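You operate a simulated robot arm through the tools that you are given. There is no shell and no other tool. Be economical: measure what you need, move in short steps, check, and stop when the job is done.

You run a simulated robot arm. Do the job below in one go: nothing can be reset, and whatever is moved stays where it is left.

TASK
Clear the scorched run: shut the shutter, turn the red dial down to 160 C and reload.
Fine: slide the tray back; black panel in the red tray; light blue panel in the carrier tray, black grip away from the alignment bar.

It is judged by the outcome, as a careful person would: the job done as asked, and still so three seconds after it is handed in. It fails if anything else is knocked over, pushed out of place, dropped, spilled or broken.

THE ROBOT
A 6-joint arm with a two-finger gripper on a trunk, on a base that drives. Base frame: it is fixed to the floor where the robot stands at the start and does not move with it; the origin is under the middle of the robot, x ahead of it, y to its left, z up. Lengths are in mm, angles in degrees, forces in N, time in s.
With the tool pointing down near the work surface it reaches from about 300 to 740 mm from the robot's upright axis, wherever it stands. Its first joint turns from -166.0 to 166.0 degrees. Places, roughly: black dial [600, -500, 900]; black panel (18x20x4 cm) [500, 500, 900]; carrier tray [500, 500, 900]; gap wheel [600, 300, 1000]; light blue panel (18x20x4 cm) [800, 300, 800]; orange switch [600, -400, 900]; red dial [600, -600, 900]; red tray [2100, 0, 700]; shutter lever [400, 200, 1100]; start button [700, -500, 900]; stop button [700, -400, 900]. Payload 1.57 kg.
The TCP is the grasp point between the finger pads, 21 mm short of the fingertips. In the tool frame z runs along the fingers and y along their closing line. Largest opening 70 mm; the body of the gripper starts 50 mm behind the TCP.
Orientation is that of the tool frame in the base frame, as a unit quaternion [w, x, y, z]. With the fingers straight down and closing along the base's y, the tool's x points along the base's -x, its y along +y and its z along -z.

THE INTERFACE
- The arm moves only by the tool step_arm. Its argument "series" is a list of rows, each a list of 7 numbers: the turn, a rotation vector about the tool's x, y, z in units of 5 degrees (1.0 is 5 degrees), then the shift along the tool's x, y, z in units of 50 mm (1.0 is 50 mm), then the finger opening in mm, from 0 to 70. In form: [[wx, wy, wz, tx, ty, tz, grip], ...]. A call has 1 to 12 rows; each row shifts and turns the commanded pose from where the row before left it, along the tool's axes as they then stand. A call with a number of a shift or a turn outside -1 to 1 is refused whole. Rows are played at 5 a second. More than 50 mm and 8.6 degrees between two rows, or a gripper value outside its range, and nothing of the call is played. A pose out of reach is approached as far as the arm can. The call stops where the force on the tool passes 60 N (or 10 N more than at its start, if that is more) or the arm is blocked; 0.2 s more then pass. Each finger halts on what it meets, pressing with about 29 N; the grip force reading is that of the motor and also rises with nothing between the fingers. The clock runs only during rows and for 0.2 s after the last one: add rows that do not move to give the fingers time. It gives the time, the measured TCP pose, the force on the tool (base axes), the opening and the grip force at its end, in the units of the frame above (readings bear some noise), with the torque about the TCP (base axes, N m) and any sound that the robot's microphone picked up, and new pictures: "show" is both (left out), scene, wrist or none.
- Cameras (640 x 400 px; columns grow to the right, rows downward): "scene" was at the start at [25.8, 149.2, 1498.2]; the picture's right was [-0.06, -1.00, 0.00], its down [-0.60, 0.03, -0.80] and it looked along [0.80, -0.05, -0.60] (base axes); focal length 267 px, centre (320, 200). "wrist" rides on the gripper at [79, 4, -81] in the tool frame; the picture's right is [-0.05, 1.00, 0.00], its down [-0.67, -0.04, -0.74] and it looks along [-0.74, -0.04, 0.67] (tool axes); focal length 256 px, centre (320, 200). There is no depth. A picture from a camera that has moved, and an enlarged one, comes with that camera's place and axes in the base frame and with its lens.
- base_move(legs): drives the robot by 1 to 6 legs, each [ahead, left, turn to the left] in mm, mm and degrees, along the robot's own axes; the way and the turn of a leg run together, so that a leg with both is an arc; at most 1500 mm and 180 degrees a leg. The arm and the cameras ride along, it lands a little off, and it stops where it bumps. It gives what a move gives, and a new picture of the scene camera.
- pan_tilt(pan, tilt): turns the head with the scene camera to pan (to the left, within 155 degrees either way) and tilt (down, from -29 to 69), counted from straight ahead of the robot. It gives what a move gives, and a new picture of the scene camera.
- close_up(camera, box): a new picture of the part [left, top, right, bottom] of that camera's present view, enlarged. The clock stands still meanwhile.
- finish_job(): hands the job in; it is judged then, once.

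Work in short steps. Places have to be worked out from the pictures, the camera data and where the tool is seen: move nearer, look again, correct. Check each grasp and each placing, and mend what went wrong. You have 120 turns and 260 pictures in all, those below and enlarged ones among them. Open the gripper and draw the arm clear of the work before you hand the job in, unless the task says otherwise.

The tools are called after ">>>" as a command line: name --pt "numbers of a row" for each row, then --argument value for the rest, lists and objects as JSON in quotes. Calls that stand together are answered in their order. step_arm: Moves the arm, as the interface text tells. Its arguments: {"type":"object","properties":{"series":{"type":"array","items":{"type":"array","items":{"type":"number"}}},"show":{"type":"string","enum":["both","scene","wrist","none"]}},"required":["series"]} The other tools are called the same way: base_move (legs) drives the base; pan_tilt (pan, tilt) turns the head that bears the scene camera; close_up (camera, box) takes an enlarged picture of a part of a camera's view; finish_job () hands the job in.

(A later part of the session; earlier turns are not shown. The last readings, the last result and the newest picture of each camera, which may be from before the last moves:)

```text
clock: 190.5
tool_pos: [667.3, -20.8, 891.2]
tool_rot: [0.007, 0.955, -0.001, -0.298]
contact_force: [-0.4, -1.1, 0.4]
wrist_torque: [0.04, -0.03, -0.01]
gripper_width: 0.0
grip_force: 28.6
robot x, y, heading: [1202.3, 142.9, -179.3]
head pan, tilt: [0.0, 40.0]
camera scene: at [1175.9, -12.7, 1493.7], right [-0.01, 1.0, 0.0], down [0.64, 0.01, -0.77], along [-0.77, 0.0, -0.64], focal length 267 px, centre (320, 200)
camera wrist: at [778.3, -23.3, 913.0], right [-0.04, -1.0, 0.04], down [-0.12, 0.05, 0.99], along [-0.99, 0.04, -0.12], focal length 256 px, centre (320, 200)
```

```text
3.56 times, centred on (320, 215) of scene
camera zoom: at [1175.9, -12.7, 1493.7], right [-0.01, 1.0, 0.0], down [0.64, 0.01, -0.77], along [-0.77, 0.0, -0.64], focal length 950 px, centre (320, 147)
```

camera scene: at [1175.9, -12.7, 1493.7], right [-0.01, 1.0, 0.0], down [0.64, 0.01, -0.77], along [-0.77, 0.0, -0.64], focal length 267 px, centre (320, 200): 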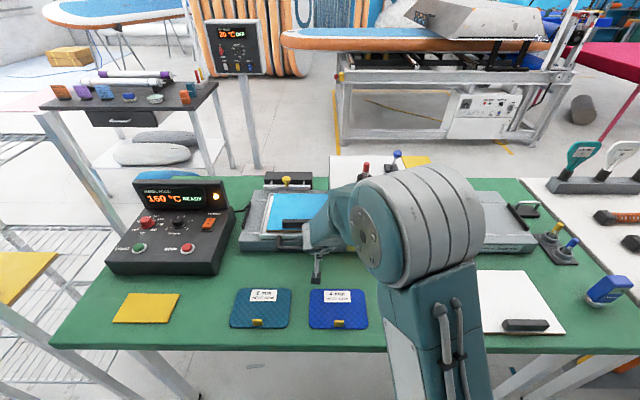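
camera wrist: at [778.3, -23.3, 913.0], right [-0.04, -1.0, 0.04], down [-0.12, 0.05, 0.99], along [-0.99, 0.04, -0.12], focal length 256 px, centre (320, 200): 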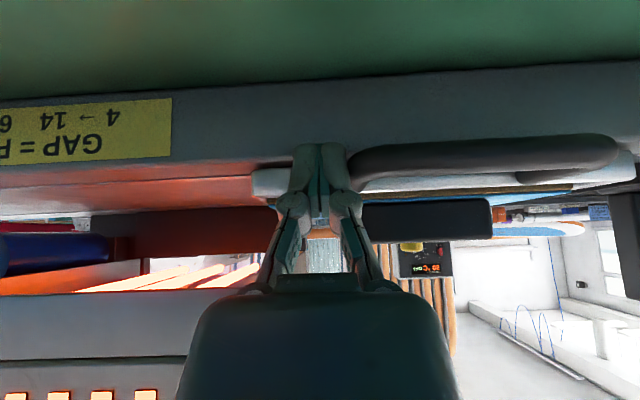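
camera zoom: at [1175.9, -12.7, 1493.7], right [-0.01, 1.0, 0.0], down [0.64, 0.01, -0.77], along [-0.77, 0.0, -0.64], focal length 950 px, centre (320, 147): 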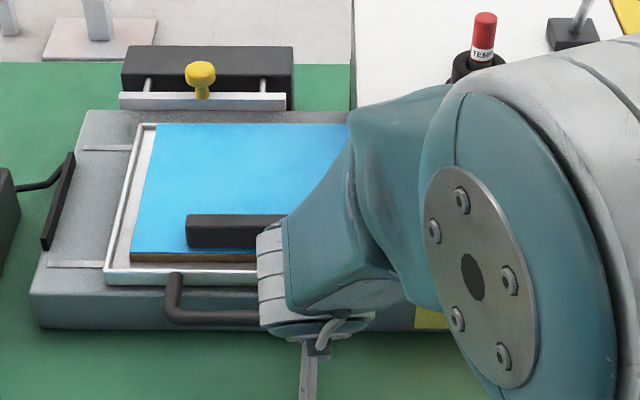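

Now it's beside the alignment bar, grip on the opposite side. I push the last bit until the stop.

>>> step_arm --pt "0 0 0 0.05 0.2 0.07 0" --pt "0 0 0 0 0.2 0 0" --pt "0 0 0 0 0.15 0 0" --pt "0 0 0 0 0.15 0 0" --pt "0 0 0 0 0.1 0 0" --pt "0 0 0 0 0.1 0 0" --pt "0 0 0 0 0.1 0 0" --pt "0 0 0 0 0.1 0 0" --pt "0 0 0 0 0 0 0" --show "none"

>>> close_up --camera "scene" --box '[230, 160, 410, 270]'

```text
clock: 192.5
tool_pos: [668.9, -68.3, 886.7]
tool_rot: [0.005, 0.955, -0.003, -0.297]
contact_force: [4.5, 31.5, -1.5]
wrist_torque: [0.11, -0.02, 0.0]
gripper_width: 0.2
grip_force: 28.5
robot x, y, heading: [1201.7, 143.0, -179.7]
head pan, tilt: [0.0, 40.0]
```

```text
3.56 times, centred on (320, 215) of scene
camera zoom: at [1175.9, -6.7, 1494.3], right [-0.01, 1.0, 0.0], down [0.64, 0.0, -0.77], along [-0.77, -0.01, -0.64], focal length 950 px, centre (320, 147)
```

zoom: 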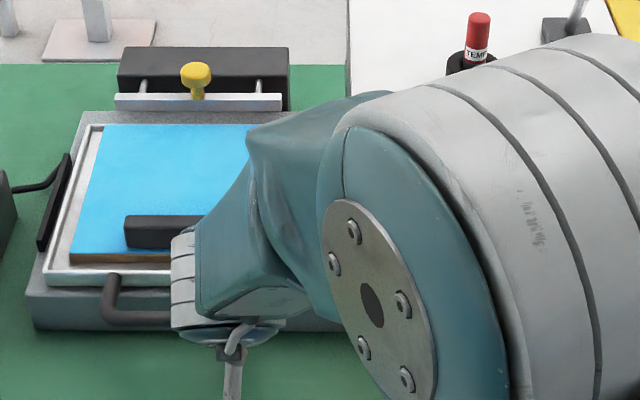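

The tray is firmly at its stop (31 N). I back off from the handle and take a reference view under the hood to verify the shutter's state.

>>> step_arm --pt "0 0 0 0 -0.4 0 0" --pt "0 0 0 0.5 -0.5 -0.5 0" --pt "0 0 0 0.3 -0.9 0 0" --pt "0 0 0 0.2 -0.9 0 0" --pt "0 0 0 0 -0.9 0 0" --pt "0 0 0 0 -0.9 0 0" --pt "0 0 0 0 -0.9 0 0" --pt "0 0 0 0 0 0 0" --show "both"

>>> close_up --camera "wrist" --box '[330, 170, 640, 330]'

```text
clock: 194.3
tool_pos: [723.7, 194.0, 873.7]
tool_rot: [0.007, 0.954, -0.003, -0.298]
contact_force: [0.9, 1.6, 0.3]
wrist_torque: [0.01, -0.01, -0.01]
gripper_width: 0.0
grip_force: 29.3
robot x, y, heading: [1206.1, 145.6, -179.6]
head pan, tilt: [0.0, 40.0]
camera scene: at [1176.1, -11.3, 1493.9], right [-0.01, 1.0, 0.0], down [0.64, 0.0, -0.77], along [-0.77, -0.01, -0.64], focal length 267 px, centre (320, 200)
camera wrist: at [834.3, 191.6, 895.9], right [-0.04, -1.0, 0.04], down [-0.12, 0.05, 0.99], along [-0.99, 0.04, -0.12], focal length 256 px, centre (320, 200)
```

scene: 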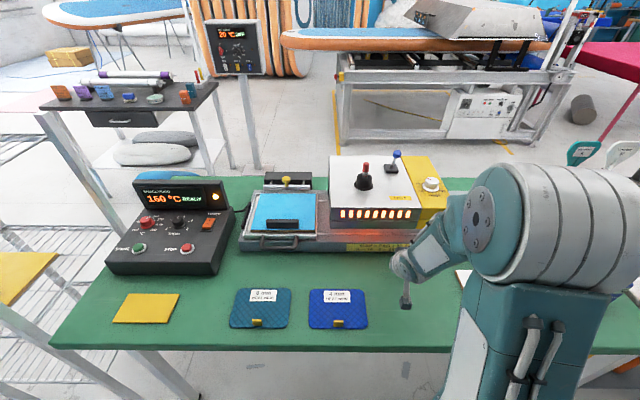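
wrist: 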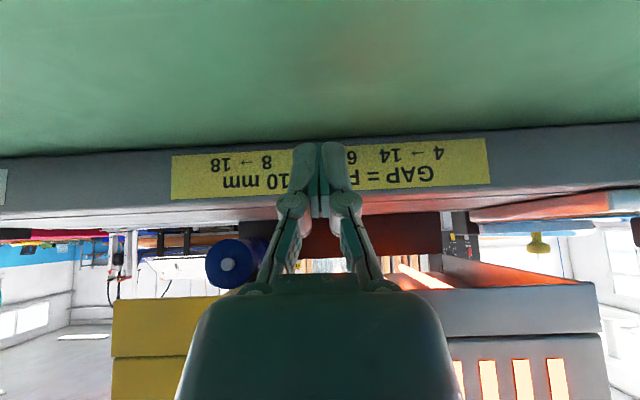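

```text
2.06 times, centred on (485, 250) of wrist
camera zoom: at [834.3, 191.6, 895.9], right [-0.04, -1.0, 0.04], down [-0.12, 0.05, 0.99], along [-0.99, 0.04, -0.12], focal length 528 px, centre (-21, 97)
```

zoom: 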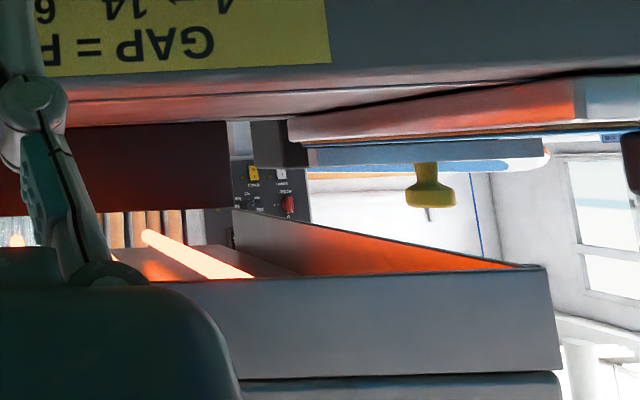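

The hood is open underneath with rods showing, so I must verify the lever: I'll swing it to the other position and compare the view. First I rise and go above the hood behind the knob.

>>> step_arm --pt "0 0 0 -0.54 0 -0.77 0" --pt "0 0 0 -0.54 0 -0.77 0" --pt "0 0 0 -0.54 0 -0.77 0" --pt "0 0 0 -0.54 0 -0.77 0" --pt "0 0 0 -0.54 0 -0.77 0" --pt "0 0 0 -0.54 -0.2 -0.77 0" --pt "0 0 0 -0.8 0 0.5 0" --pt "0 0 0 -0.8 0 0.5 0" --pt "0 0 0 -0.8 0 0.5 0" --pt "0 0 0 0 0 0 0" --show "both"

```text
clock: 196.5
tool_pos: [599.2, 264.6, 1135.5]
tool_rot: [0.018, 0.953, 0.003, -0.303]
contact_force: [0.0, -0.1, 0.2]
wrist_torque: [0.01, 0.0, 0.03]
gripper_width: 0.0
grip_force: 28.1
out of reach, approached as far as the arm can: row 5, 6, 7, 8, 9
robot x, y, heading: [1205.1, 144.1, -179.6]
head pan, tilt: [0.0, 40.0]
camera scene: at [1175.7, -10.9, 1493.9], right [-0.01, 1.0, 0.0], down [0.64, 0.0, -0.77], along [-0.77, -0.01, -0.64], focal length 267 px, centre (320, 200)
camera wrist: at [710.0, 262.8, 1156.2], right [-0.03, -1.0, 0.06], down [-0.11, 0.07, 0.99], along [-0.99, 0.02, -0.11], focal length 256 px, centre (320, 200)
```

scene: 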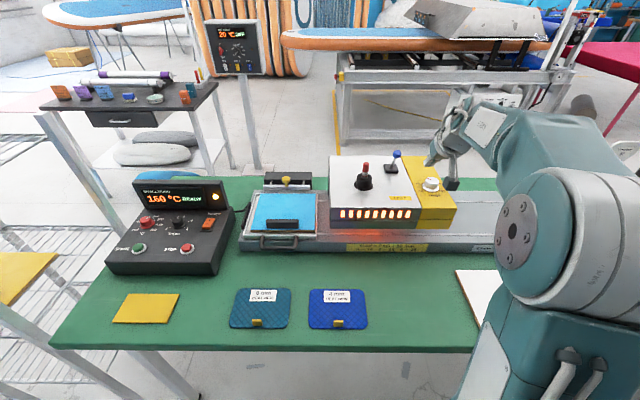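
wrist: 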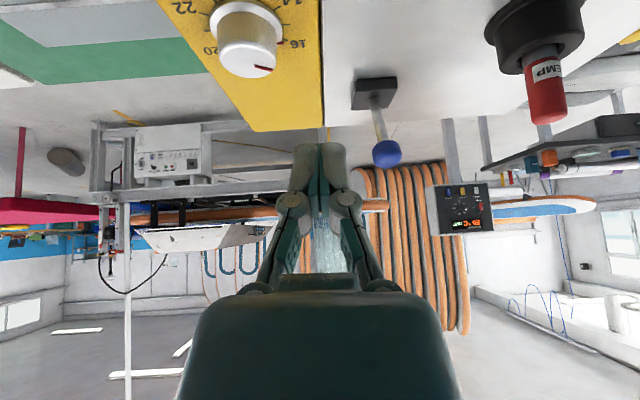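

The knob is at about (501, 208, 1098). I move in line behind it and lower to its height.

>>> step_arm --pt "0 0 0 0 0.56 0 0" --pt "0 0 0 0 0.56 0 0" --pt "0 0 0 0.14 0 0.2 0" --pt "0 0 0 0.14 0 0.2 0" --pt "0 0 0 -0.4 0 0.28 0" --pt "0 0 0 0 0 0 0" --show "wrist"

```text
clock: 197.9
tool_pos: [595.3, 253.6, 1086.5]
tool_rot: [0.012, 0.953, 0.0, -0.302]
contact_force: [-0.1, 1.0, 0.3]
wrist_torque: [0.02, 0.01, 0.02]
gripper_width: 0.0
grip_force: 28.7
out of reach, approached as far as the arm can: row 1, 2, 3, 5
robot x, y, heading: [1201.1, 142.0, -179.8]
head pan, tilt: [0.0, 40.0]
camera wrist: at [706.5, 251.0, 1109.1], right [-0.04, -1.0, 0.06], down [-0.12, 0.06, 0.99], along [-0.99, 0.03, -0.12], focal length 256 px, centre (320, 200)
```

wrist: 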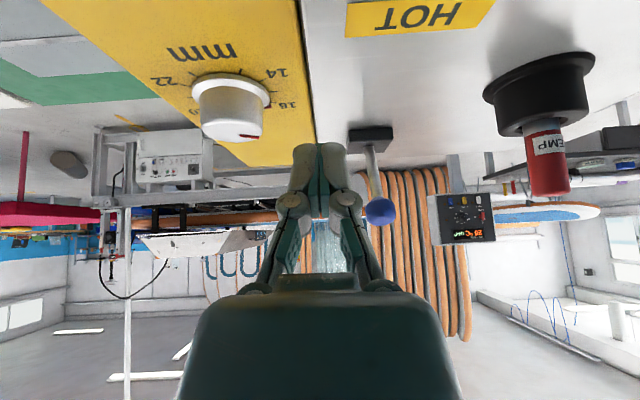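

That tilted pose is at an arm limit here. I level the tool, rise, and drive 90 mm closer to the table.

>>> step_arm --pt "0 0 0 -0.46 0 -0.66 0" --pt "0 0 0 -0.46 0 -0.66 0" --pt "0 1 0 0 0 0 0" --pt "0 1 0 0 0 0 0" --pt "0 1 0 0 0 0 0" --pt "0 1 0 0 0 0 0" --pt "0 1 0 0 0 0 0" --pt "0 1 0 0 0 0 0" --pt "0 1 0 0 0 0 0" --pt "0 0 0 0 0 0 0" --show "none"

>>> base_move --legs '[[90, 0, 0]]'

```text
clock: 200.1
tool_pos: [645.0, 326.0, 1115.7]
tool_rot: [0.105, 0.989, 0.023, -0.098]
contact_force: [-0.8, 0.4, -0.2]
wrist_torque: [0.0, -0.02, 0.04]
gripper_width: 0.0
grip_force: 28.5
out of reach, approached as far as the arm can: row 1, 2, 3, 4, 5, 6, 7, 8, 9
robot x, y, heading: [1206.2, 145.1, -179.3]
head pan, tilt: [0.0, 40.0]
```

```text
clock: 201.2
tool_pos: [554.1, 324.6, 1115.2]
tool_rot: [0.104, 0.99, 0.022, -0.098]
contact_force: [0.1, -0.1, 0.2]
wrist_torque: [0.01, 0.0, -0.02]
gripper_width: 0.1
grip_force: 29.3
robot x, y, heading: [1112.6, 141.9, -179.5]
head pan, tilt: [0.0, 40.0]
camera scene: at [1085.1, -11.3, 1494.0], right [-0.01, 1.0, 0.0], down [0.64, 0.0, -0.77], along [-0.77, -0.01, -0.64], focal length 267 px, centre (320, 200)
```

scene: 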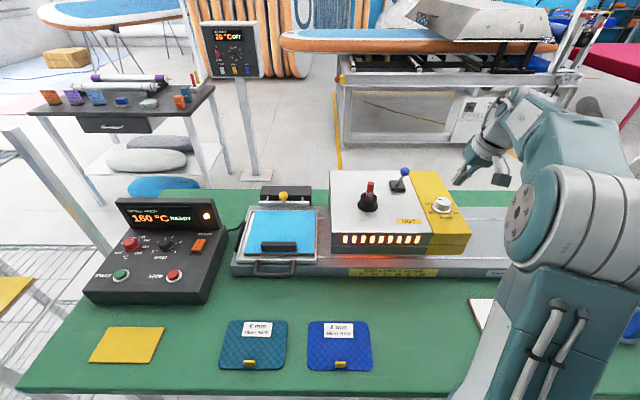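

The pose got bent by the arm's limit. I pull the hand back toward the robot and level it.

>>> step_arm --pt "0 0 0 0.8 0 -0.3 0" --pt "0 0 0 0.8 0 -0.3 0" --pt "0 0 0 0.8 0 0 0" --pt "0.8 0.8 0 0 0 0 0" --pt "0.8 0.8 0 0 0 0 0" --pt "0.8 0.7 0 0 0 0 0" --pt "0 0 0 0 0 0 0" --show "scene"

```text
clock: 202.8
tool_pos: [679.4, 333.3, 1118.1]
tool_rot: [0.099, 0.991, 0.023, -0.092]
contact_force: [-0.1, 0.8, -0.1]
wrist_torque: [-0.02, 0.0, 0.04]
gripper_width: 0.1
grip_force: 28.6
out of reach, approached as far as the arm can: row 4, 5, 6
robot x, y, heading: [1111.9, 143.5, -179.6]
head pan, tilt: [0.0, 40.0]
camera scene: at [1085.7, -11.3, 1494.0], right [-0.01, 1.0, 0.0], down [0.64, 0.0, -0.77], along [-0.77, -0.01, -0.64], focal length 267 px, centre (320, 200)
```

scene: 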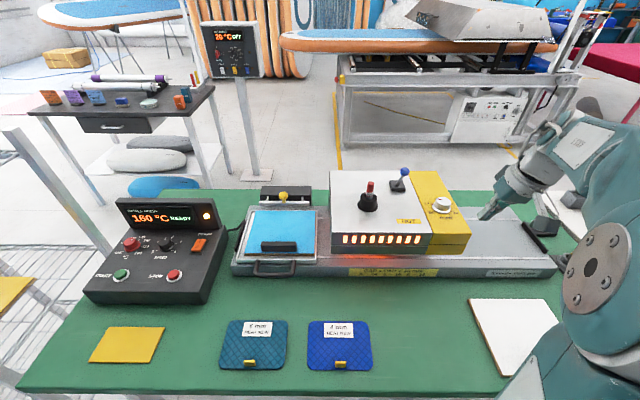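

Some wrist joint is at its limit here. I move to the +y side, where the same levelling worked before, and level there.

>>> step_arm --pt "0 0 0 0 -0.8 0.15 0" --pt "0 0 0 0 -0.8 0.15 0" --pt "0 0 0 0 -0.8 0.15 0" --pt "0 0 0 0 -0.8 0 0" --pt "0.8 0.8 0 0 0 0 0" --pt "0.8 0.8 0 0 0 0 0" --pt "0.8 0.7 0 0 0 0 0" --pt "0 0 0 0 0 0 0" --show "none"

```text
clock: 204.6
tool_pos: [663.1, 490.4, 1062.8]
tool_rot: [0.1, 0.99, 0.023, -0.092]
contact_force: [-0.8, 1.2, 0.4]
wrist_torque: [0.01, 0.0, 0.01]
gripper_width: 0.1
grip_force: 28.5
out of reach, approached as far as the arm can: row 5, 6, 7
robot x, y, heading: [1111.9, 141.4, -179.5]
head pan, tilt: [0.0, 40.0]
```

Levelling is still refused; I test whether yawing the tool back a bit frees it.

>>> step_arm --pt "0 0 1 0 0 0 0" --pt "0 0 1 0 0 0 0" --pt "0 0 1 0 0 0 0" --pt "0 0 1 0 0 0 0" --pt "0 0 0 0 0 0 0" --show "none"

>>> step_arm --pt "0 0.8 0 0 0 0 0" --pt "0 0.8 0 0 0 0 0" --pt "0.8 0 0 0 0 0 0" --pt "0.8 0 0 0 0 0 0" --pt "0 0 0 0 0 0 0" --show "both"

```text
clock: 205.8
tool_pos: [664.9, 487.6, 1064.7]
tool_rot: [0.114, 0.979, -0.151, -0.073]
contact_force: [0.9, 0.0, -0.3]
wrist_torque: [0.05, -0.03, 0.02]
gripper_width: 0.0
grip_force: 29.1
robot x, y, heading: [1110.8, 144.2, -179.7]
head pan, tilt: [0.0, 40.0]
```

```text
clock: 207.0
tool_pos: [661.8, 478.4, 1058.9]
tool_rot: [0.15, 0.978, -0.142, -0.027]
contact_force: [-0.2, 0.2, 0.2]
wrist_torque: [0.01, -0.02, 0.0]
gripper_width: 0.1
grip_force: 28.6
out of reach, approached as far as the arm can: row 1, 2, 3, 4
robot x, y, heading: [1114.3, 141.2, -179.7]
head pan, tilt: [0.0, 40.0]
camera scene: at [1085.4, -10.2, 1494.1], right [-0.01, 1.0, 0.0], down [0.64, 0.0, -0.77], along [-0.77, -0.01, -0.64], focal length 267 px, centre (320, 200)
camera wrist: at [742.5, 473.8, 1137.8], right [-0.32, -0.9, 0.3], down [-0.56, 0.44, 0.7], along [-0.76, 0.06, -0.64], focal length 256 px, centre (320, 200)
```

scene: 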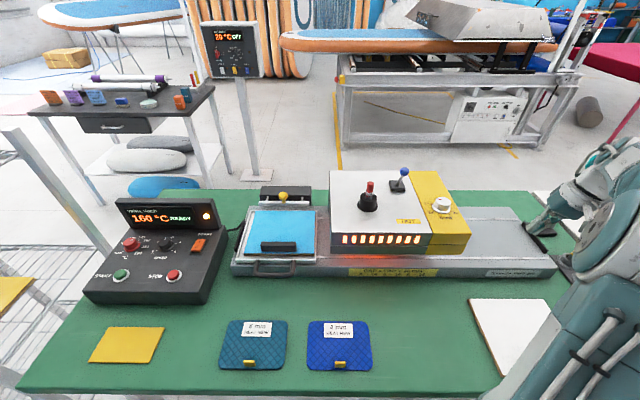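
wrist: 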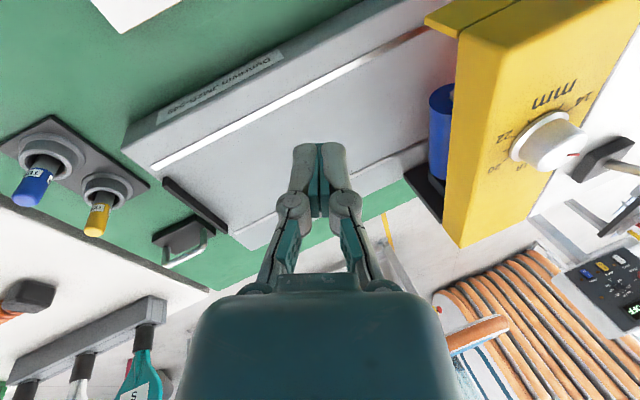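

A roll limit is in the way. I raise and yaw the tool back toward the orientation used before (camera to -y), where levelling was unproblematic.

>>> step_arm --pt "0 0 1 0 0 -0.5 0" --pt "0 0 1 0 0 -0.5 0" --pt "0 0 1 0 0 -0.5 0" --pt "0 0 1 0 0 0 0" --pt "0 0 1 0 0 0 0" --pt "0 0 1 0 0 0 0" --pt "0 0 1 0 0 0 0" --pt "0 0 1 0 0 0 0" --pt "0 0 1 0 0 0 0" --pt "0 0 1 0 0 0 0" --pt "0 0 1 0 0 0 0" --pt "0 0 1 0 0 0 0" --show "none"

```text
clock: 209.6
tool_pos: [703.0, 514.2, 1115.1]
tool_rot: [0.162, 0.919, -0.361, 0.003]
contact_force: [-1.1, -0.4, 0.6]
wrist_torque: [-0.03, 0.0, -0.04]
gripper_width: 0.0
grip_force: 28.4
out of reach, approached as far as the arm can: row 5, 6, 7, 8, 9, 10, 11, 12
robot x, y, heading: [1114.0, 141.6, -179.8]
head pan, tilt: [0.0, 40.0]
```

Still at a limit. I move the hand more directly in front of the robot, keeping its orientation, to get away from that limit.

>>> step_arm --pt "0 0 0 0.66 0.66 0 0" --pt "0 0 0 0.66 0.66 0 0" --pt "0 0 0 0.66 0.66 0 0" --pt "0 0 0 0.66 0.66 0 0" --pt "0 0 0 0.66 0.66 0 0" --pt "0.8 0 0 0 0 0 0" --pt "0.8 0 0 0 0 0 0" --pt "0 0 0 0 0 0 0" --show "scene"

```text
clock: 211.4
tool_pos: [810.9, 364.3, 1131.6]
tool_rot: [0.154, 0.921, -0.357, 0.001]
contact_force: [-0.2, 0.7, 0.0]
wrist_torque: [0.01, 0.02, -0.04]
gripper_width: 0.0
grip_force: 28.7
out of reach, approached as far as the arm can: row 1, 2, 3, 4, 5, 6, 7
robot x, y, heading: [1112.6, 142.8, -179.6]
head pan, tilt: [0.0, 40.0]
camera scene: at [1086.2, -11.0, 1494.0], right [-0.01, 1.0, 0.0], down [0.64, 0.0, -0.77], along [-0.77, -0.01, -0.64], focal length 267 px, centre (320, 200)
```

scene: 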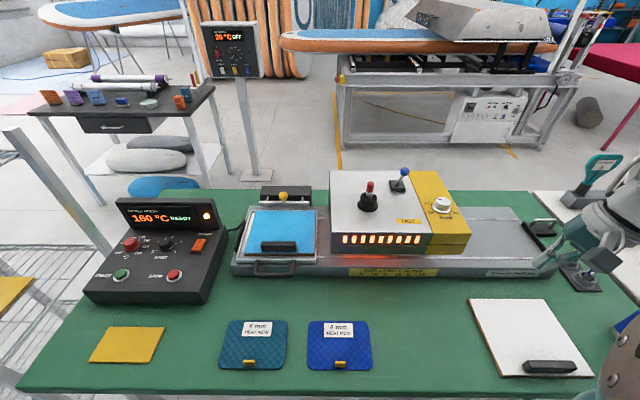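

It seems the wrist is in its other branch since crossing the robot's centre line. I undo: yaw back to ψ≈0 and tilt forward again, as in the last good pose.

>>> step_arm --pt "0 0 -1 0 0 0 0" --pt "0 0 -1 0 0 0 0" --pt "0 0 -1 0 0 0 0" --pt "0 0 -1 0 0 0 0" --pt "0 0 -1 0 0 0 0" --pt "0 0 -1 0 0 0 0" --pt "0 0 -1 0 0 0 0" --pt "0 0 -1 0 0 0 0" --pt "0 -1 0 0 0 0 0" --pt "0 -1 0 0 0 0 0" --pt "0 -1 0 0 0 0 0" --pt "0 0 0 0 0 0 0" --show "none"

```text
clock: 214.0
tool_pos: [812.4, 365.6, 1130.0]
tool_rot: [0.141, 0.972, -0.039, -0.182]
contact_force: [-0.3, -0.1, -0.1]
wrist_torque: [0.0, 0.0, 0.01]
gripper_width: 0.0
grip_force: 28.2
robot x, y, heading: [1112.3, 140.2, -179.7]
head pan, tilt: [0.0, 40.0]
```

Accepted without limits. Now I remove the sideways roll at this tilt.

>>> step_arm --pt "0.8 0 0 0 0 0 0" --pt "0.8 0 0 0 0 0 0" --pt "0.8 0 0 0 0 0 0" --pt "0.8 0 0 0 0 0 0" --pt "0 0 0 0 0 0 0" --show "none"

```text
clock: 215.2
tool_pos: [812.4, 366.3, 1131.1]
tool_rot: [0.005, 0.982, -0.063, -0.176]
contact_force: [0.4, 0.0, 0.9]
wrist_torque: [-0.03, 0.0, 0.01]
gripper_width: 0.0
grip_force: 28.1
robot x, y, heading: [1112.0, 142.4, -179.6]
head pan, tilt: [0.0, 40.0]
```

Roll is gone. Now I level the remaining 20° of tilt.

>>> step_arm --pt "0 0.8 0 0 0 0 0" --pt "0 0.8 0 0 0 0 0" --pt "0 0.8 0 0 0 0 0" --pt "0 0.8 0 0 0 0 0" --pt "0 0.8 0 0 0 0 0" --pt "0 0 -0.7 0 0 0 0" --pt "0 0 -0.7 0 0 0 0" --pt "0 0 0 0 0 0 0" --show "wrist"

```text
clock: 217.0
tool_pos: [833.6, 387.5, 1097.5]
tool_rot: [0.045, 0.991, 0.004, -0.126]
contact_force: [-0.4, 0.2, 0.0]
wrist_torque: [0.0, 0.04, 0.0]
gripper_width: 0.0
grip_force: 28.4
out of reach, approached as far as the arm can: row 1, 2, 3, 4, 5, 6, 7
robot x, y, heading: [1112.6, 140.4, -179.7]
head pan, tilt: [0.0, 40.0]
camera wrist: at [929.3, 389.7, 1157.2], right [-0.03, -0.99, 0.1], down [-0.46, 0.11, 0.88], along [-0.89, -0.02, -0.46], focal length 256 px, centre (320, 200)
```

wrist: 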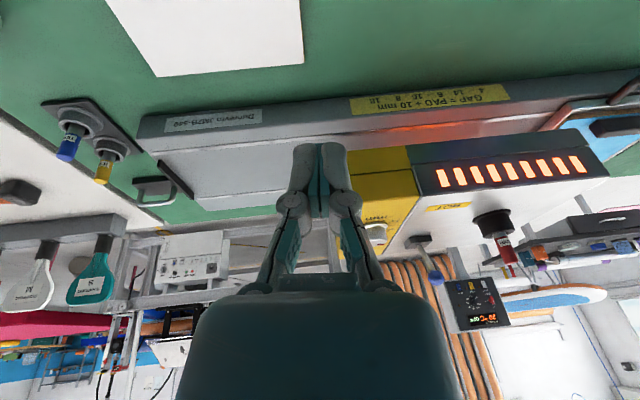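

The limit is on the positive yaw side only. I yaw the other way (-60°) to get the last joint away from its limit.

>>> step_arm --pt "0 -0.6 0 0 0 0 0" --pt "0 0 -1 0 0 0 0" --pt "0 0 -1 0 0 0 0" --pt "0 0 -1 0 0 0 0" --pt "0 0 -1 0 0 0 0" --pt "0 0 -1 0 0 0 0" --pt "0 0 -1 0 0 0 0" --pt "0 0 -1 0 0 0 0" --pt "0 0 -1 0 0 0 0" --pt "0 0 -1 0 0 0 0" --pt "0 0 -1 0 0 0 0" --pt "0 0 0 0 0 0 0" --show "none"

```text
clock: 219.6
tool_pos: [833.9, 387.7, 1097.6]
tool_rot: [-0.027, 0.896, 0.421, -0.136]
contact_force: [0.5, 0.4, 0.1]
wrist_torque: [0.01, 0.02, 0.03]
gripper_width: 0.2
grip_force: 28.5
robot x, y, heading: [1115.1, 143.8, -179.6]
head pan, tilt: [0.0, 40.0]
```

Accepted. I now level the tool in this yaw.

>>> step_arm --pt "-0.48 0.65 0 0 0 0 0" --pt "-0.48 0.65 0 0 0 0 0" --pt "-0.48 0.65 0 0 0 0 0" --pt "-0.48 0.65 0 0 0 0 0" --pt "0 0 0 0 0 -0.6 0" --pt "0 0 0 0 0 0 0" --show "none"

```text
clock: 221.0
tool_pos: [841.0, 390.4, 1127.6]
tool_rot: [-0.025, 0.896, 0.421, -0.14]
contact_force: [0.0, -0.3, -0.2]
wrist_torque: [-0.01, 0.0, -0.03]
gripper_width: 0.1
grip_force: 29.0
out of reach, approached as far as the arm can: row 1, 2, 3, 4
robot x, y, heading: [1114.2, 143.6, -179.6]
head pan, tilt: [0.0, 40.0]
```

Levelling is refused at this height, but tilted poses are fine. I'll use the 35° tilt for the lever: restore yaw and tilt, and shift the base so the knob lies at a bearing that was reachable.

>>> step_arm --pt "0 0 1 0 0 0 0" --pt "0 0 1 0 0 0 0" --pt "0 0 1 0 0 0 0" --pt "0 0 1 0 0 0 0" --pt "0 0 1 0 0 0 0" --pt "0 -1 1 0 0 0 0" --pt "0 -1 1 0 0 0 0" --pt "0 -1 1 0 0 0 0" --pt "0.5 -1 1 0 0 0 0" --pt "0.5 0 0.6 0 0 0 0" --pt "0 0 0 0 0 0 0" --show "none"

>>> base_move --legs '[[0, 70, 0]]'

```text
clock: 223.4
tool_pos: [841.6, 388.7, 1125.0]
tool_rot: [0.031, 0.953, 0.005, -0.301]
contact_force: [-0.4, -0.6, 0.0]
wrist_torque: [0.0, -0.01, 0.02]
gripper_width: 0.2
grip_force: 28.8
robot x, y, heading: [1113.3, 143.6, -179.6]
head pan, tilt: [0.0, 40.0]
```

```text
clock: 224.4
tool_pos: [842.3, 349.6, 1121.5]
tool_rot: [0.04, 0.953, 0.002, -0.301]
contact_force: [0.0, 2.0, -0.1]
wrist_torque: [-0.09, -0.05, 0.04]
gripper_width: 0.0
grip_force: 28.8
robot x, y, heading: [1112.5, 84.2, -179.5]
head pan, tilt: [0.0, 40.0]
camera scene: at [1086.8, -43.5, 1496.5], right [-0.01, 1.0, -0.02], down [0.64, -0.01, -0.77], along [-0.77, -0.02, -0.64], focal length 267 px, centre (320, 200)
```

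scene: 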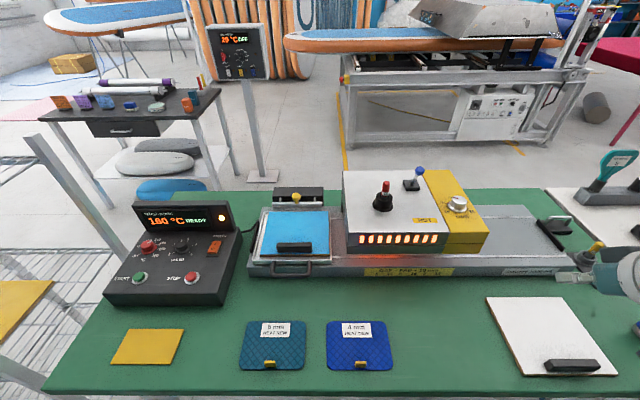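

I extend toward the hood first, then move sideways in line with the knob.

>>> step_arm --pt "0 0 0 -0.77 0 0.54 0" --pt "0 0 0 -0.77 0 0.54 0" --pt "0 0 0 -0.77 0 0.54 0" --pt "0 0 0 -0.77 0 0.54 0" --pt "0 0 0 -0.77 0 0.54 0" --pt "0 0 0 -0.77 0 0.54 0" --pt "0 0 0 0 0.9 0 0" --pt "0 0 0 0 0.9 0 0" --pt "0 0 0 0 0.9 0 0" --pt "0 0 0 0 0 0 0" --show "both"

```text
clock: 226.6
tool_pos: [560.0, 189.5, 1134.0]
tool_rot: [0.032, 0.953, 0.003, -0.3]
contact_force: [-0.6, 0.8, -0.2]
wrist_torque: [0.0, 0.02, -0.02]
gripper_width: 0.0
grip_force: 28.0
robot x, y, heading: [1112.5, 83.2, -179.6]
head pan, tilt: [0.0, 40.0]
camera scene: at [1085.9, -65.4, 1494.4], right [-0.01, 1.0, 0.0], down [0.64, 0.0, -0.77], along [-0.77, -0.01, -0.64], focal length 267 px, centre (320, 200)
camera wrist: at [671.3, 190.0, 1156.2], right [-0.02, -1.0, 0.09], down [-0.12, 0.09, 0.99], along [-0.99, 0.01, -0.12], focal length 256 px, centre (320, 200)
```

scene: 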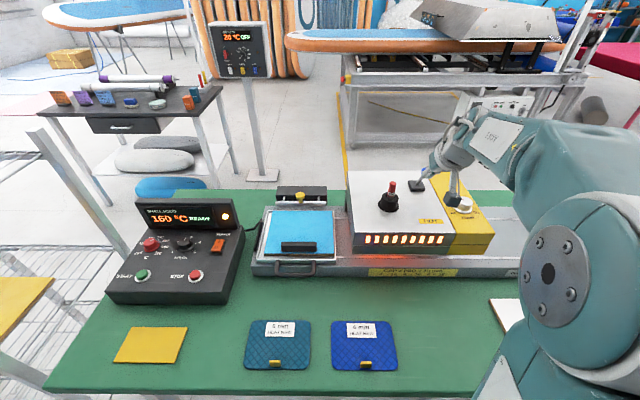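
wrist: 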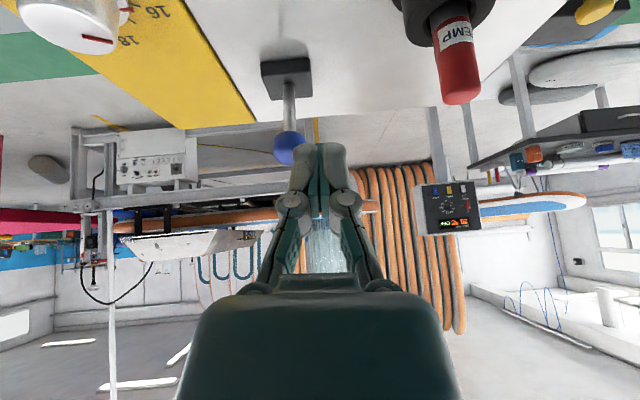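

Reachable now. I align with the knob (y ≈ 210), lower, and push it toward -x.

>>> step_arm --pt "0 0 0 0.22 -0.41 0.31 0" --pt "0 0 0 -0.41 0 0.29 0" --pt "0 0 0 -0.33 0 0.23 0" --pt "0 0 0 -0.33 0 0.23 0" --pt "0 0 0 -0.33 0 0.23 0" --pt "0 0 0 -0.33 0 0.23 0" --pt "0 0 0 0 0 0 0" --show "scene"

>>> close_up --camera "scene" --box '[330, 150, 510, 270]'

```text
clock: 228.2
tool_pos: [459.2, 200.8, 1113.7]
tool_rot: [0.031, 0.954, 0.004, -0.299]
contact_force: [44.1, -4.1, 1.3]
wrist_torque: [-0.03, -0.5, -0.23]
gripper_width: 0.0
grip_force: 28.5
robot x, y, heading: [1114.2, 84.0, -179.8]
head pan, tilt: [0.0, 40.0]
camera scene: at [1090.3, -72.7, 1493.9], right [-0.01, 1.0, 0.0], down [0.64, 0.01, -0.77], along [-0.77, -0.01, -0.64], focal length 267 px, centre (320, 200)
```

scene: 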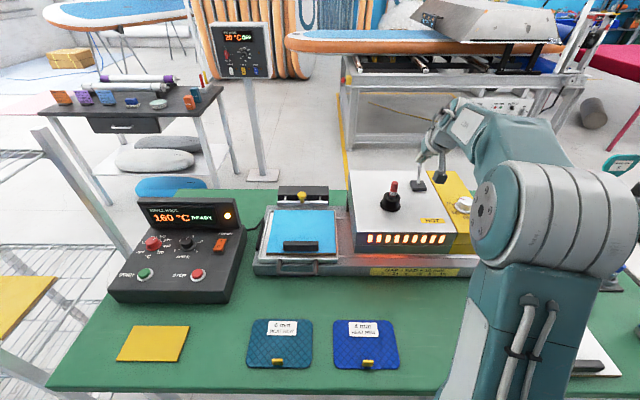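

```text
3.33 times, centred on (420, 210) of scene
camera zoom: at [1090.3, -72.7, 1493.9], right [-0.01, 1.0, 0.0], down [0.64, 0.01, -0.77], along [-0.77, -0.01, -0.64], focal length 891 px, centre (-13, 167)
```

zoom: 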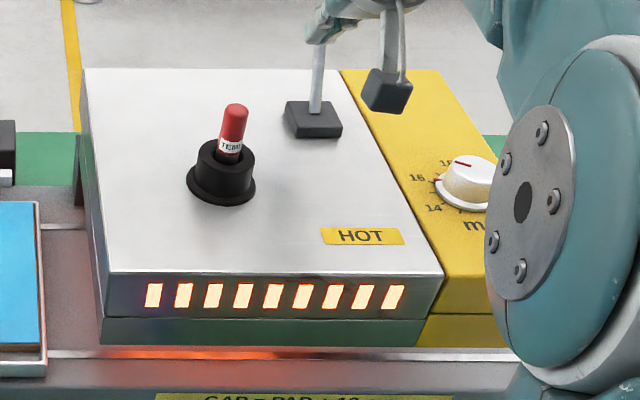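

The lever has swung back to -x. I back off and withdraw by driving so I can take the same low view under the hood for comparison.

>>> step_arm --pt "0 0 0 0.4 0 -0.28 0" --pt "0 0 0 0.4 0 -0.28 0" --pt "0 0 0 0 0 0 0" --show "none"

>>> base_move --legs '[[-230, 0, 0]]'

>>> step_arm --pt "0 0 0 0.54 0 0.77 0" --pt "0 0 0 0.54 0 0.77 0" --pt "0 0 0 0.54 0 0.77 0" --pt "0 0 0 0.54 0 0.77 0" --pt "0 0 0 0.54 0 0.77 0" --pt "0 0 0 0 0 0 0" --show "wrist"

>>> close_up --camera "wrist" --box '[330, 170, 640, 330]'

```text
clock: 229.0
tool_pos: [503.7, 204.3, 1110.7]
tool_rot: [0.031, 0.953, 0.005, -0.302]
contact_force: [-0.3, 0.3, 0.3]
wrist_torque: [-0.06, -0.01, -0.01]
gripper_width: 0.2
grip_force: 28.8
robot x, y, heading: [1112.0, 82.7, -179.7]
head pan, tilt: [0.0, 40.0]
```

```text
clock: 230.7
tool_pos: [727.4, 205.1, 1111.9]
tool_rot: [0.032, 0.953, 0.007, -0.3]
contact_force: [0.6, 0.1, 0.4]
wrist_torque: [0.0, 0.0, -0.01]
gripper_width: 0.1
grip_force: 28.6
robot x, y, heading: [1338.8, 84.9, -179.4]
head pan, tilt: [0.0, 40.0]
camera scene: at [1311.5, -69.3, 1493.9], right [-0.01, 1.0, 0.0], down [0.64, 0.01, -0.77], along [-0.77, -0.01, -0.64], focal length 267 px, centre (320, 200)
```

scene: 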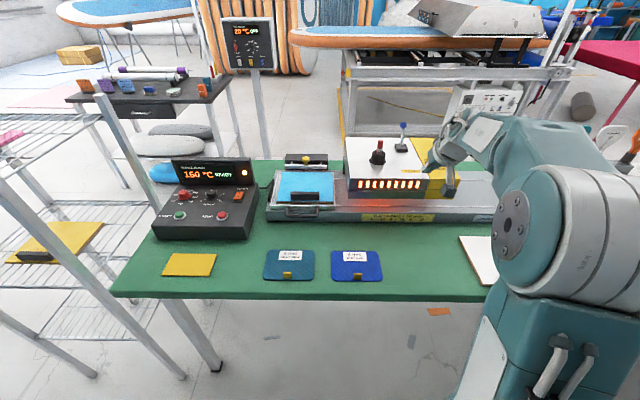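

```text
clock: 232.1
tool_pos: [728.3, 192.8, 875.4]
tool_rot: [0.031, 0.953, 0.006, -0.301]
contact_force: [-0.5, 0.0, -0.8]
wrist_torque: [0.0, 0.03, -0.03]
gripper_width: 0.0
grip_force: 28.4
robot x, y, heading: [1337.4, 84.8, -179.0]
head pan, tilt: [0.0, 40.0]
camera wrist: at [839.4, 193.5, 897.3], right [-0.01, -1.0, 0.09], down [-0.12, 0.09, 0.99], along [-0.99, 0.0, -0.12], focal length 256 px, centre (320, 200)
```

wrist: 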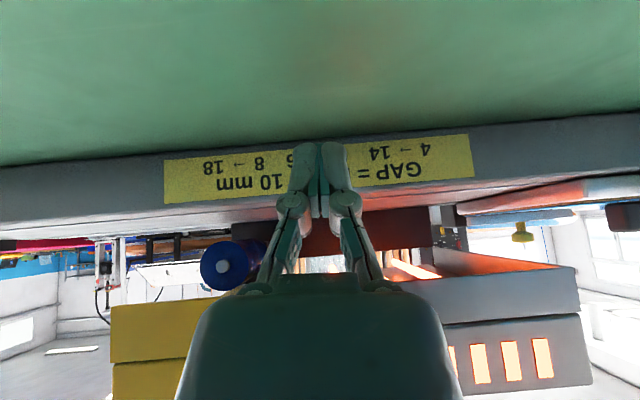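

```text
2.06 times, centred on (485, 250) of wrist
camera zoom: at [839.4, 193.5, 897.3], right [-0.01, -1.0, 0.09], down [-0.12, 0.09, 0.99], along [-0.99, 0.0, -0.12], focal length 528 px, centre (-21, 97)
```

zoom: 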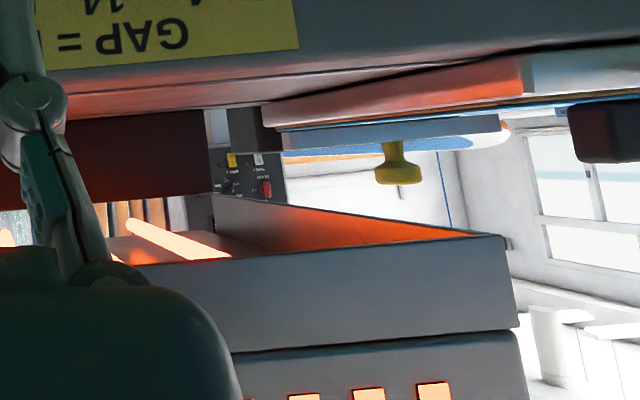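

Underneath there's no difference, so the shutter must be elsewhere. I look at the hood's -y side, where I glimpsed a dark plate with the lever in this position.

>>> close_up --camera "scene" --box '[260, 120, 440, 230]'

>>> base_move --legs '[[0, 330, 0]]'

>>> close_up --camera "scene" --box '[330, 110, 520, 230]'

```text
3.56 times, centred on (350, 175) of scene
camera zoom: at [1311.1, -69.1, 1493.9], right [-0.01, 1.0, 0.0], down [0.64, 0.01, -0.77], along [-0.77, -0.01, -0.64], focal length 950 px, centre (213, 289)
```

zoom: 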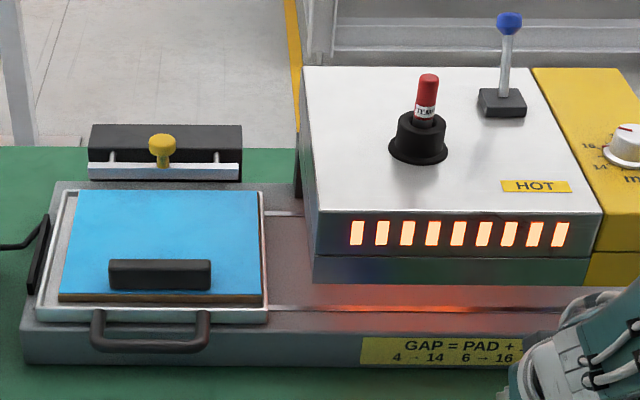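

```text
clock: 234.3
tool_pos: [730.8, -136.1, 875.7]
tool_rot: [0.032, 0.953, 0.004, -0.301]
contact_force: [-0.6, 0.3, -0.5]
wrist_torque: [0.02, 0.02, 0.02]
gripper_width: 0.1
grip_force: 28.6
robot x, y, heading: [1340.7, -245.6, -179.3]
head pan, tilt: [0.0, 40.0]
camera scene: at [1314.1, -398.8, 1494.3], right [-0.01, 1.0, 0.0], down [0.64, 0.0, -0.77], along [-0.77, -0.01, -0.64], focal length 267 px, centre (320, 200)
```

scene: 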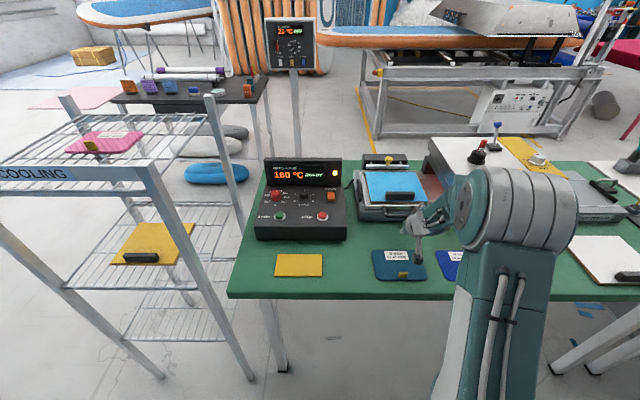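

```text
3.33 times, centred on (425, 170) of scene
camera zoom: at [1314.1, -398.8, 1494.3], right [-0.01, 1.0, 0.0], down [0.64, 0.0, -0.77], along [-0.77, -0.01, -0.64], focal length 891 px, centre (-30, 300)
```

zoom: 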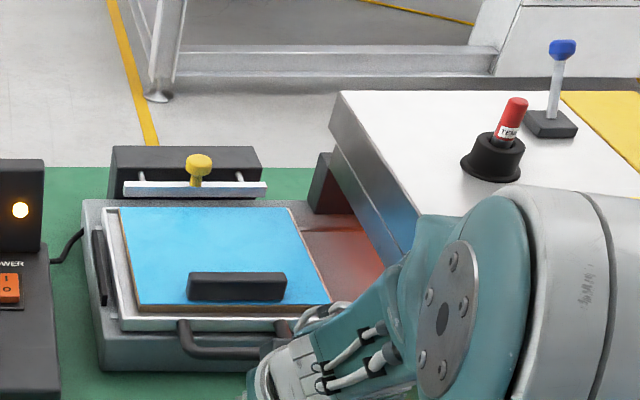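

Lever position makes no visible change on the hood, so the logic stands: it was open at -x, shut at +x, and I must bring it back to +x. I return to the reachable spot with the fingers open, to grip the knob and pull it.

>>> step_arm --pt "0 0 0 -0.54 0 -0.77 50" --pt "0 0 0 -0.54 0 -0.77 50" --pt "0 0 0 -0.54 0 -0.77 50" --pt "0 0 0 -0.54 0 -0.77 50" --pt "0 0 0 -0.54 0 -0.77 50" --pt "0 0 0 -0.54 0 -0.77 50" --pt "0 0 0 0 0 0 50" --show "none"

>>> base_move --legs '[[0, -330, 0], [215, 0, 0]]'

>>> step_arm --pt "0 0 0 0 0 0 50" --pt "0 0 0 0 0 0 50" --show "wrist"

```text
clock: 235.9
tool_pos: [733.5, -125.8, 1159.0]
tool_rot: [0.031, 0.953, 0.005, -0.3]
contact_force: [0.0, -0.3, 0.6]
wrist_torque: [0.0, -0.04, -0.01]
gripper_width: 50.0
grip_force: 0.1
robot x, y, heading: [1344.6, -248.8, -179.1]
head pan, tilt: [0.0, 40.0]
```

```text
clock: 239.4
tool_pos: [508.7, 202.0, 1158.7]
tool_rot: [0.031, 0.953, 0.005, -0.301]
contact_force: [-0.3, -0.1, -0.7]
wrist_torque: [0.05, -0.01, 0.02]
gripper_width: 50.0
grip_force: 0.1
robot x, y, heading: [1116.3, 84.9, -179.4]
head pan, tilt: [0.0, 40.0]
camera scene: at [1090.1, -74.7, 1493.9], right [-0.01, 1.0, 0.0], down [0.64, 0.01, -0.77], along [-0.77, -0.01, -0.64], focal length 267 px, centre (320, 200)
```

scene: 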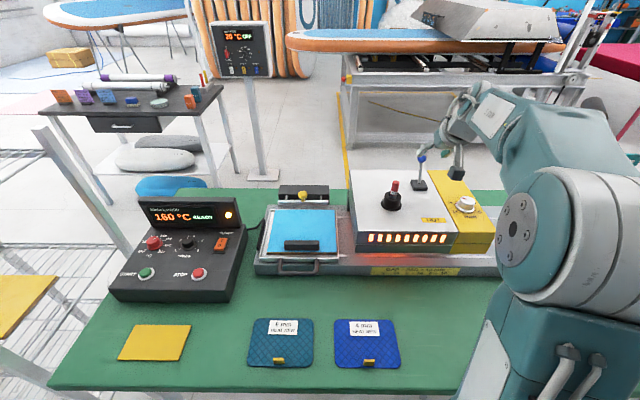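

```text
clock: 240.0
tool_pos: [510.2, 202.3, 1158.1]
tool_rot: [0.031, 0.953, 0.005, -0.302]
contact_force: [-0.7, 0.9, -0.1]
wrist_torque: [-0.02, 0.01, 0.06]
gripper_width: 50.2
grip_force: 0.0
robot x, y, heading: [1117.6, 78.6, -179.8]
head pan, tilt: [0.0, 40.0]
camera wrist: at [620.6, 203.3, 1180.5], right [-0.02, -1.0, 0.09], down [-0.12, 0.09, 0.99], along [-0.99, 0.01, -0.12], focal length 256 px, centre (320, 200)
```

wrist: 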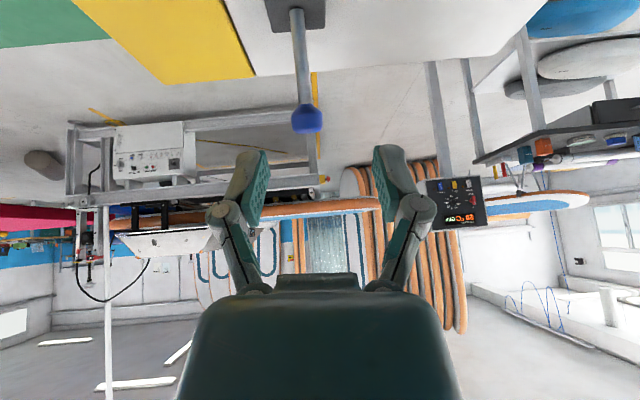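

The knob is where expected. I align with it and advance along the tool axis so that it sits between the fingers, then close.

>>> step_arm --pt "0 0 0 -0.57 -0.17 0 50" --pt "0 0 0 0 0 0.6 50" --pt "0 0 0 0 0 0.6 50" --pt "0 0 0 0 0 0.6 50" --pt "0 0 0 0 0 0 50" --pt "0 0 0 0 0 0 10" --pt "0 0 0 0 0 0 10" --pt "0 0 0 0 0 0 10" --show "wrist"

```text
clock: 241.8
tool_pos: [434.7, 208.6, 1103.0]
tool_rot: [0.03, 0.953, 0.004, -0.303]
contact_force: [1.1, 21.0, 7.0]
wrist_torque: [0.24, -0.11, -0.04]
gripper_width: 22.5
grip_force: 31.9
robot x, y, heading: [1117.6, 83.2, -179.5]
head pan, tilt: [0.0, 40.0]
camera wrist: at [546.0, 209.0, 1123.7], right [-0.02, -1.0, 0.09], down [-0.12, 0.09, 0.99], along [-0.99, 0.01, -0.12], focal length 256 px, centre (320, 200)
```

wrist: 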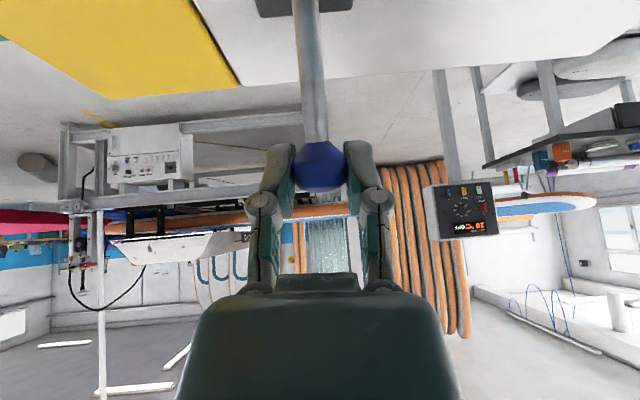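

The knob is held. I pull it along its arc toward +x.

>>> step_arm --pt "0 0 0 0.2 -0.04 -0.23 10" --pt "0 0 0 0.225 0 -0.2 10" --pt "0 0 0 0.27 0 -0.145 10" --pt "0 0 0 0.29 0 -0.115 10" --pt "0 0 0 0.1 0 -0.06 10" --pt "0 0 0 0.05 0 -0.03 10" --pt "0 0 0 0 0 0 10" --show "both"

```text
clock: 243.4
tool_pos: [504.3, 208.5, 1100.2]
tool_rot: [0.032, 0.953, 0.004, -0.302]
contact_force: [1.2, -0.7, -0.2]
wrist_torque: [0.0, -0.02, 0.02]
gripper_width: 10.1
grip_force: 0.1
robot x, y, heading: [1119.5, 80.1, -179.6]
head pan, tilt: [0.0, 40.0]
camera scene: at [1090.3, -74.1, 1493.9], right [-0.01, 1.0, 0.0], down [0.64, 0.01, -0.77], along [-0.77, -0.01, -0.64], focal length 267 px, centre (320, 200)
camera wrist: at [615.1, 209.9, 1122.5], right [-0.02, -1.0, 0.09], down [-0.12, 0.09, 0.99], along [-0.99, 0.0, -0.12], focal length 256 px, centre (320, 200)
```

scene: 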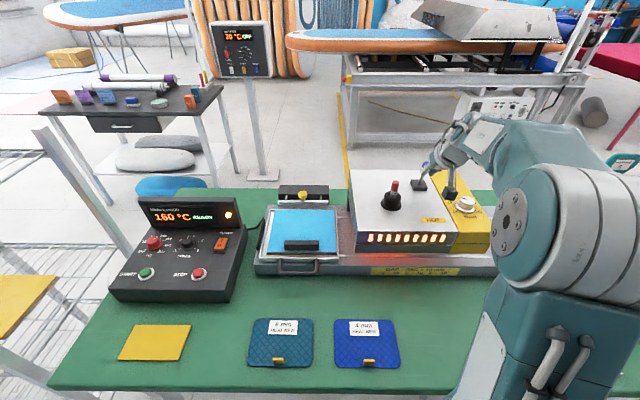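
wrist: 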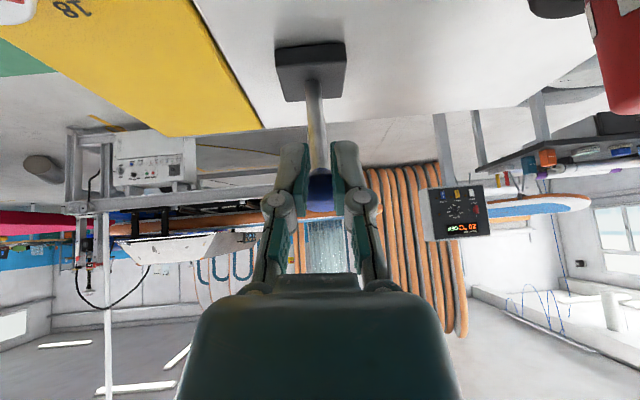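

The grip slipped off. I check where the lever stands.

>>> close_up --camera "scene" --box '[370, 140, 490, 220]'

```text
5.00 times, centred on (430, 180) of scene
camera zoom: at [1090.3, -74.1, 1493.9], right [-0.01, 1.0, 0.0], down [0.64, 0.01, -0.77], along [-0.77, -0.01, -0.64], focal length 1336 px, centre (-230, 300)
```

zoom: 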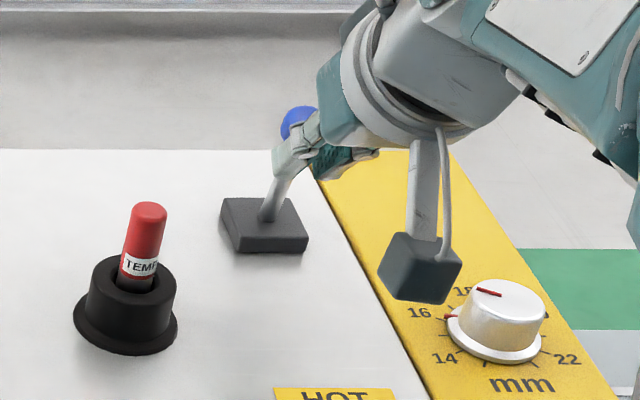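

The lever is about upright now (knob ≈ (470, 209, 1105)). I back out, close the fingers and hook over the knob's far side to draw it on to +x.

>>> step_arm --pt "0 0 0 0 0 0 50" --pt "0 0 0 0 0 -0.7 50" --pt "0 0 0 0 0 -0.7 50" --pt "0 0 0 -0.6 0 0.1 0" --pt "0 0 0 -0.65 0 0.2 0" --pt "0 0 0 0 0 0 0" --show "wrist"

>>> close_up --camera "scene" --box '[370, 140, 490, 220]'

```text
clock: 244.8
tool_pos: [483.1, 215.0, 1181.2]
tool_rot: [0.031, 0.953, 0.005, -0.301]
contact_force: [-0.8, -1.0, 0.4]
wrist_torque: [0.0, 0.03, -0.04]
gripper_width: 0.0
grip_force: 28.7
robot x, y, heading: [1120.9, 80.3, -179.6]
head pan, tilt: [0.0, 40.0]
camera wrist: at [594.3, 215.3, 1202.8], right [-0.02, -1.0, 0.09], down [-0.12, 0.09, 0.99], along [-0.99, 0.01, -0.12], focal length 256 px, centre (320, 200)
```

wrist: 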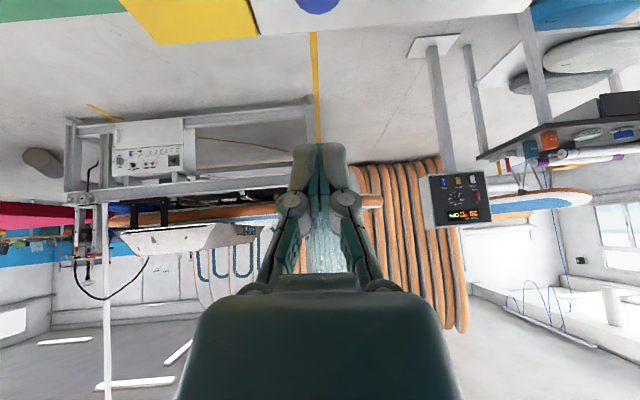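

```text
5.00 times, centred on (430, 180) of scene
camera zoom: at [1089.9, -73.9, 1493.9], right [-0.01, 1.0, 0.0], down [0.64, 0.01, -0.77], along [-0.77, -0.01, -0.64], focal length 1336 px, centre (-230, 300)
```

zoom: 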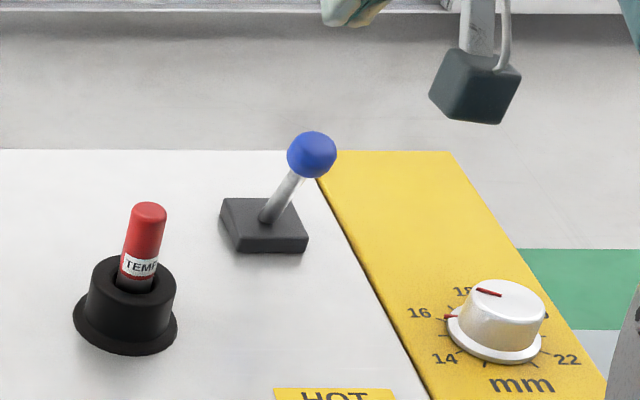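

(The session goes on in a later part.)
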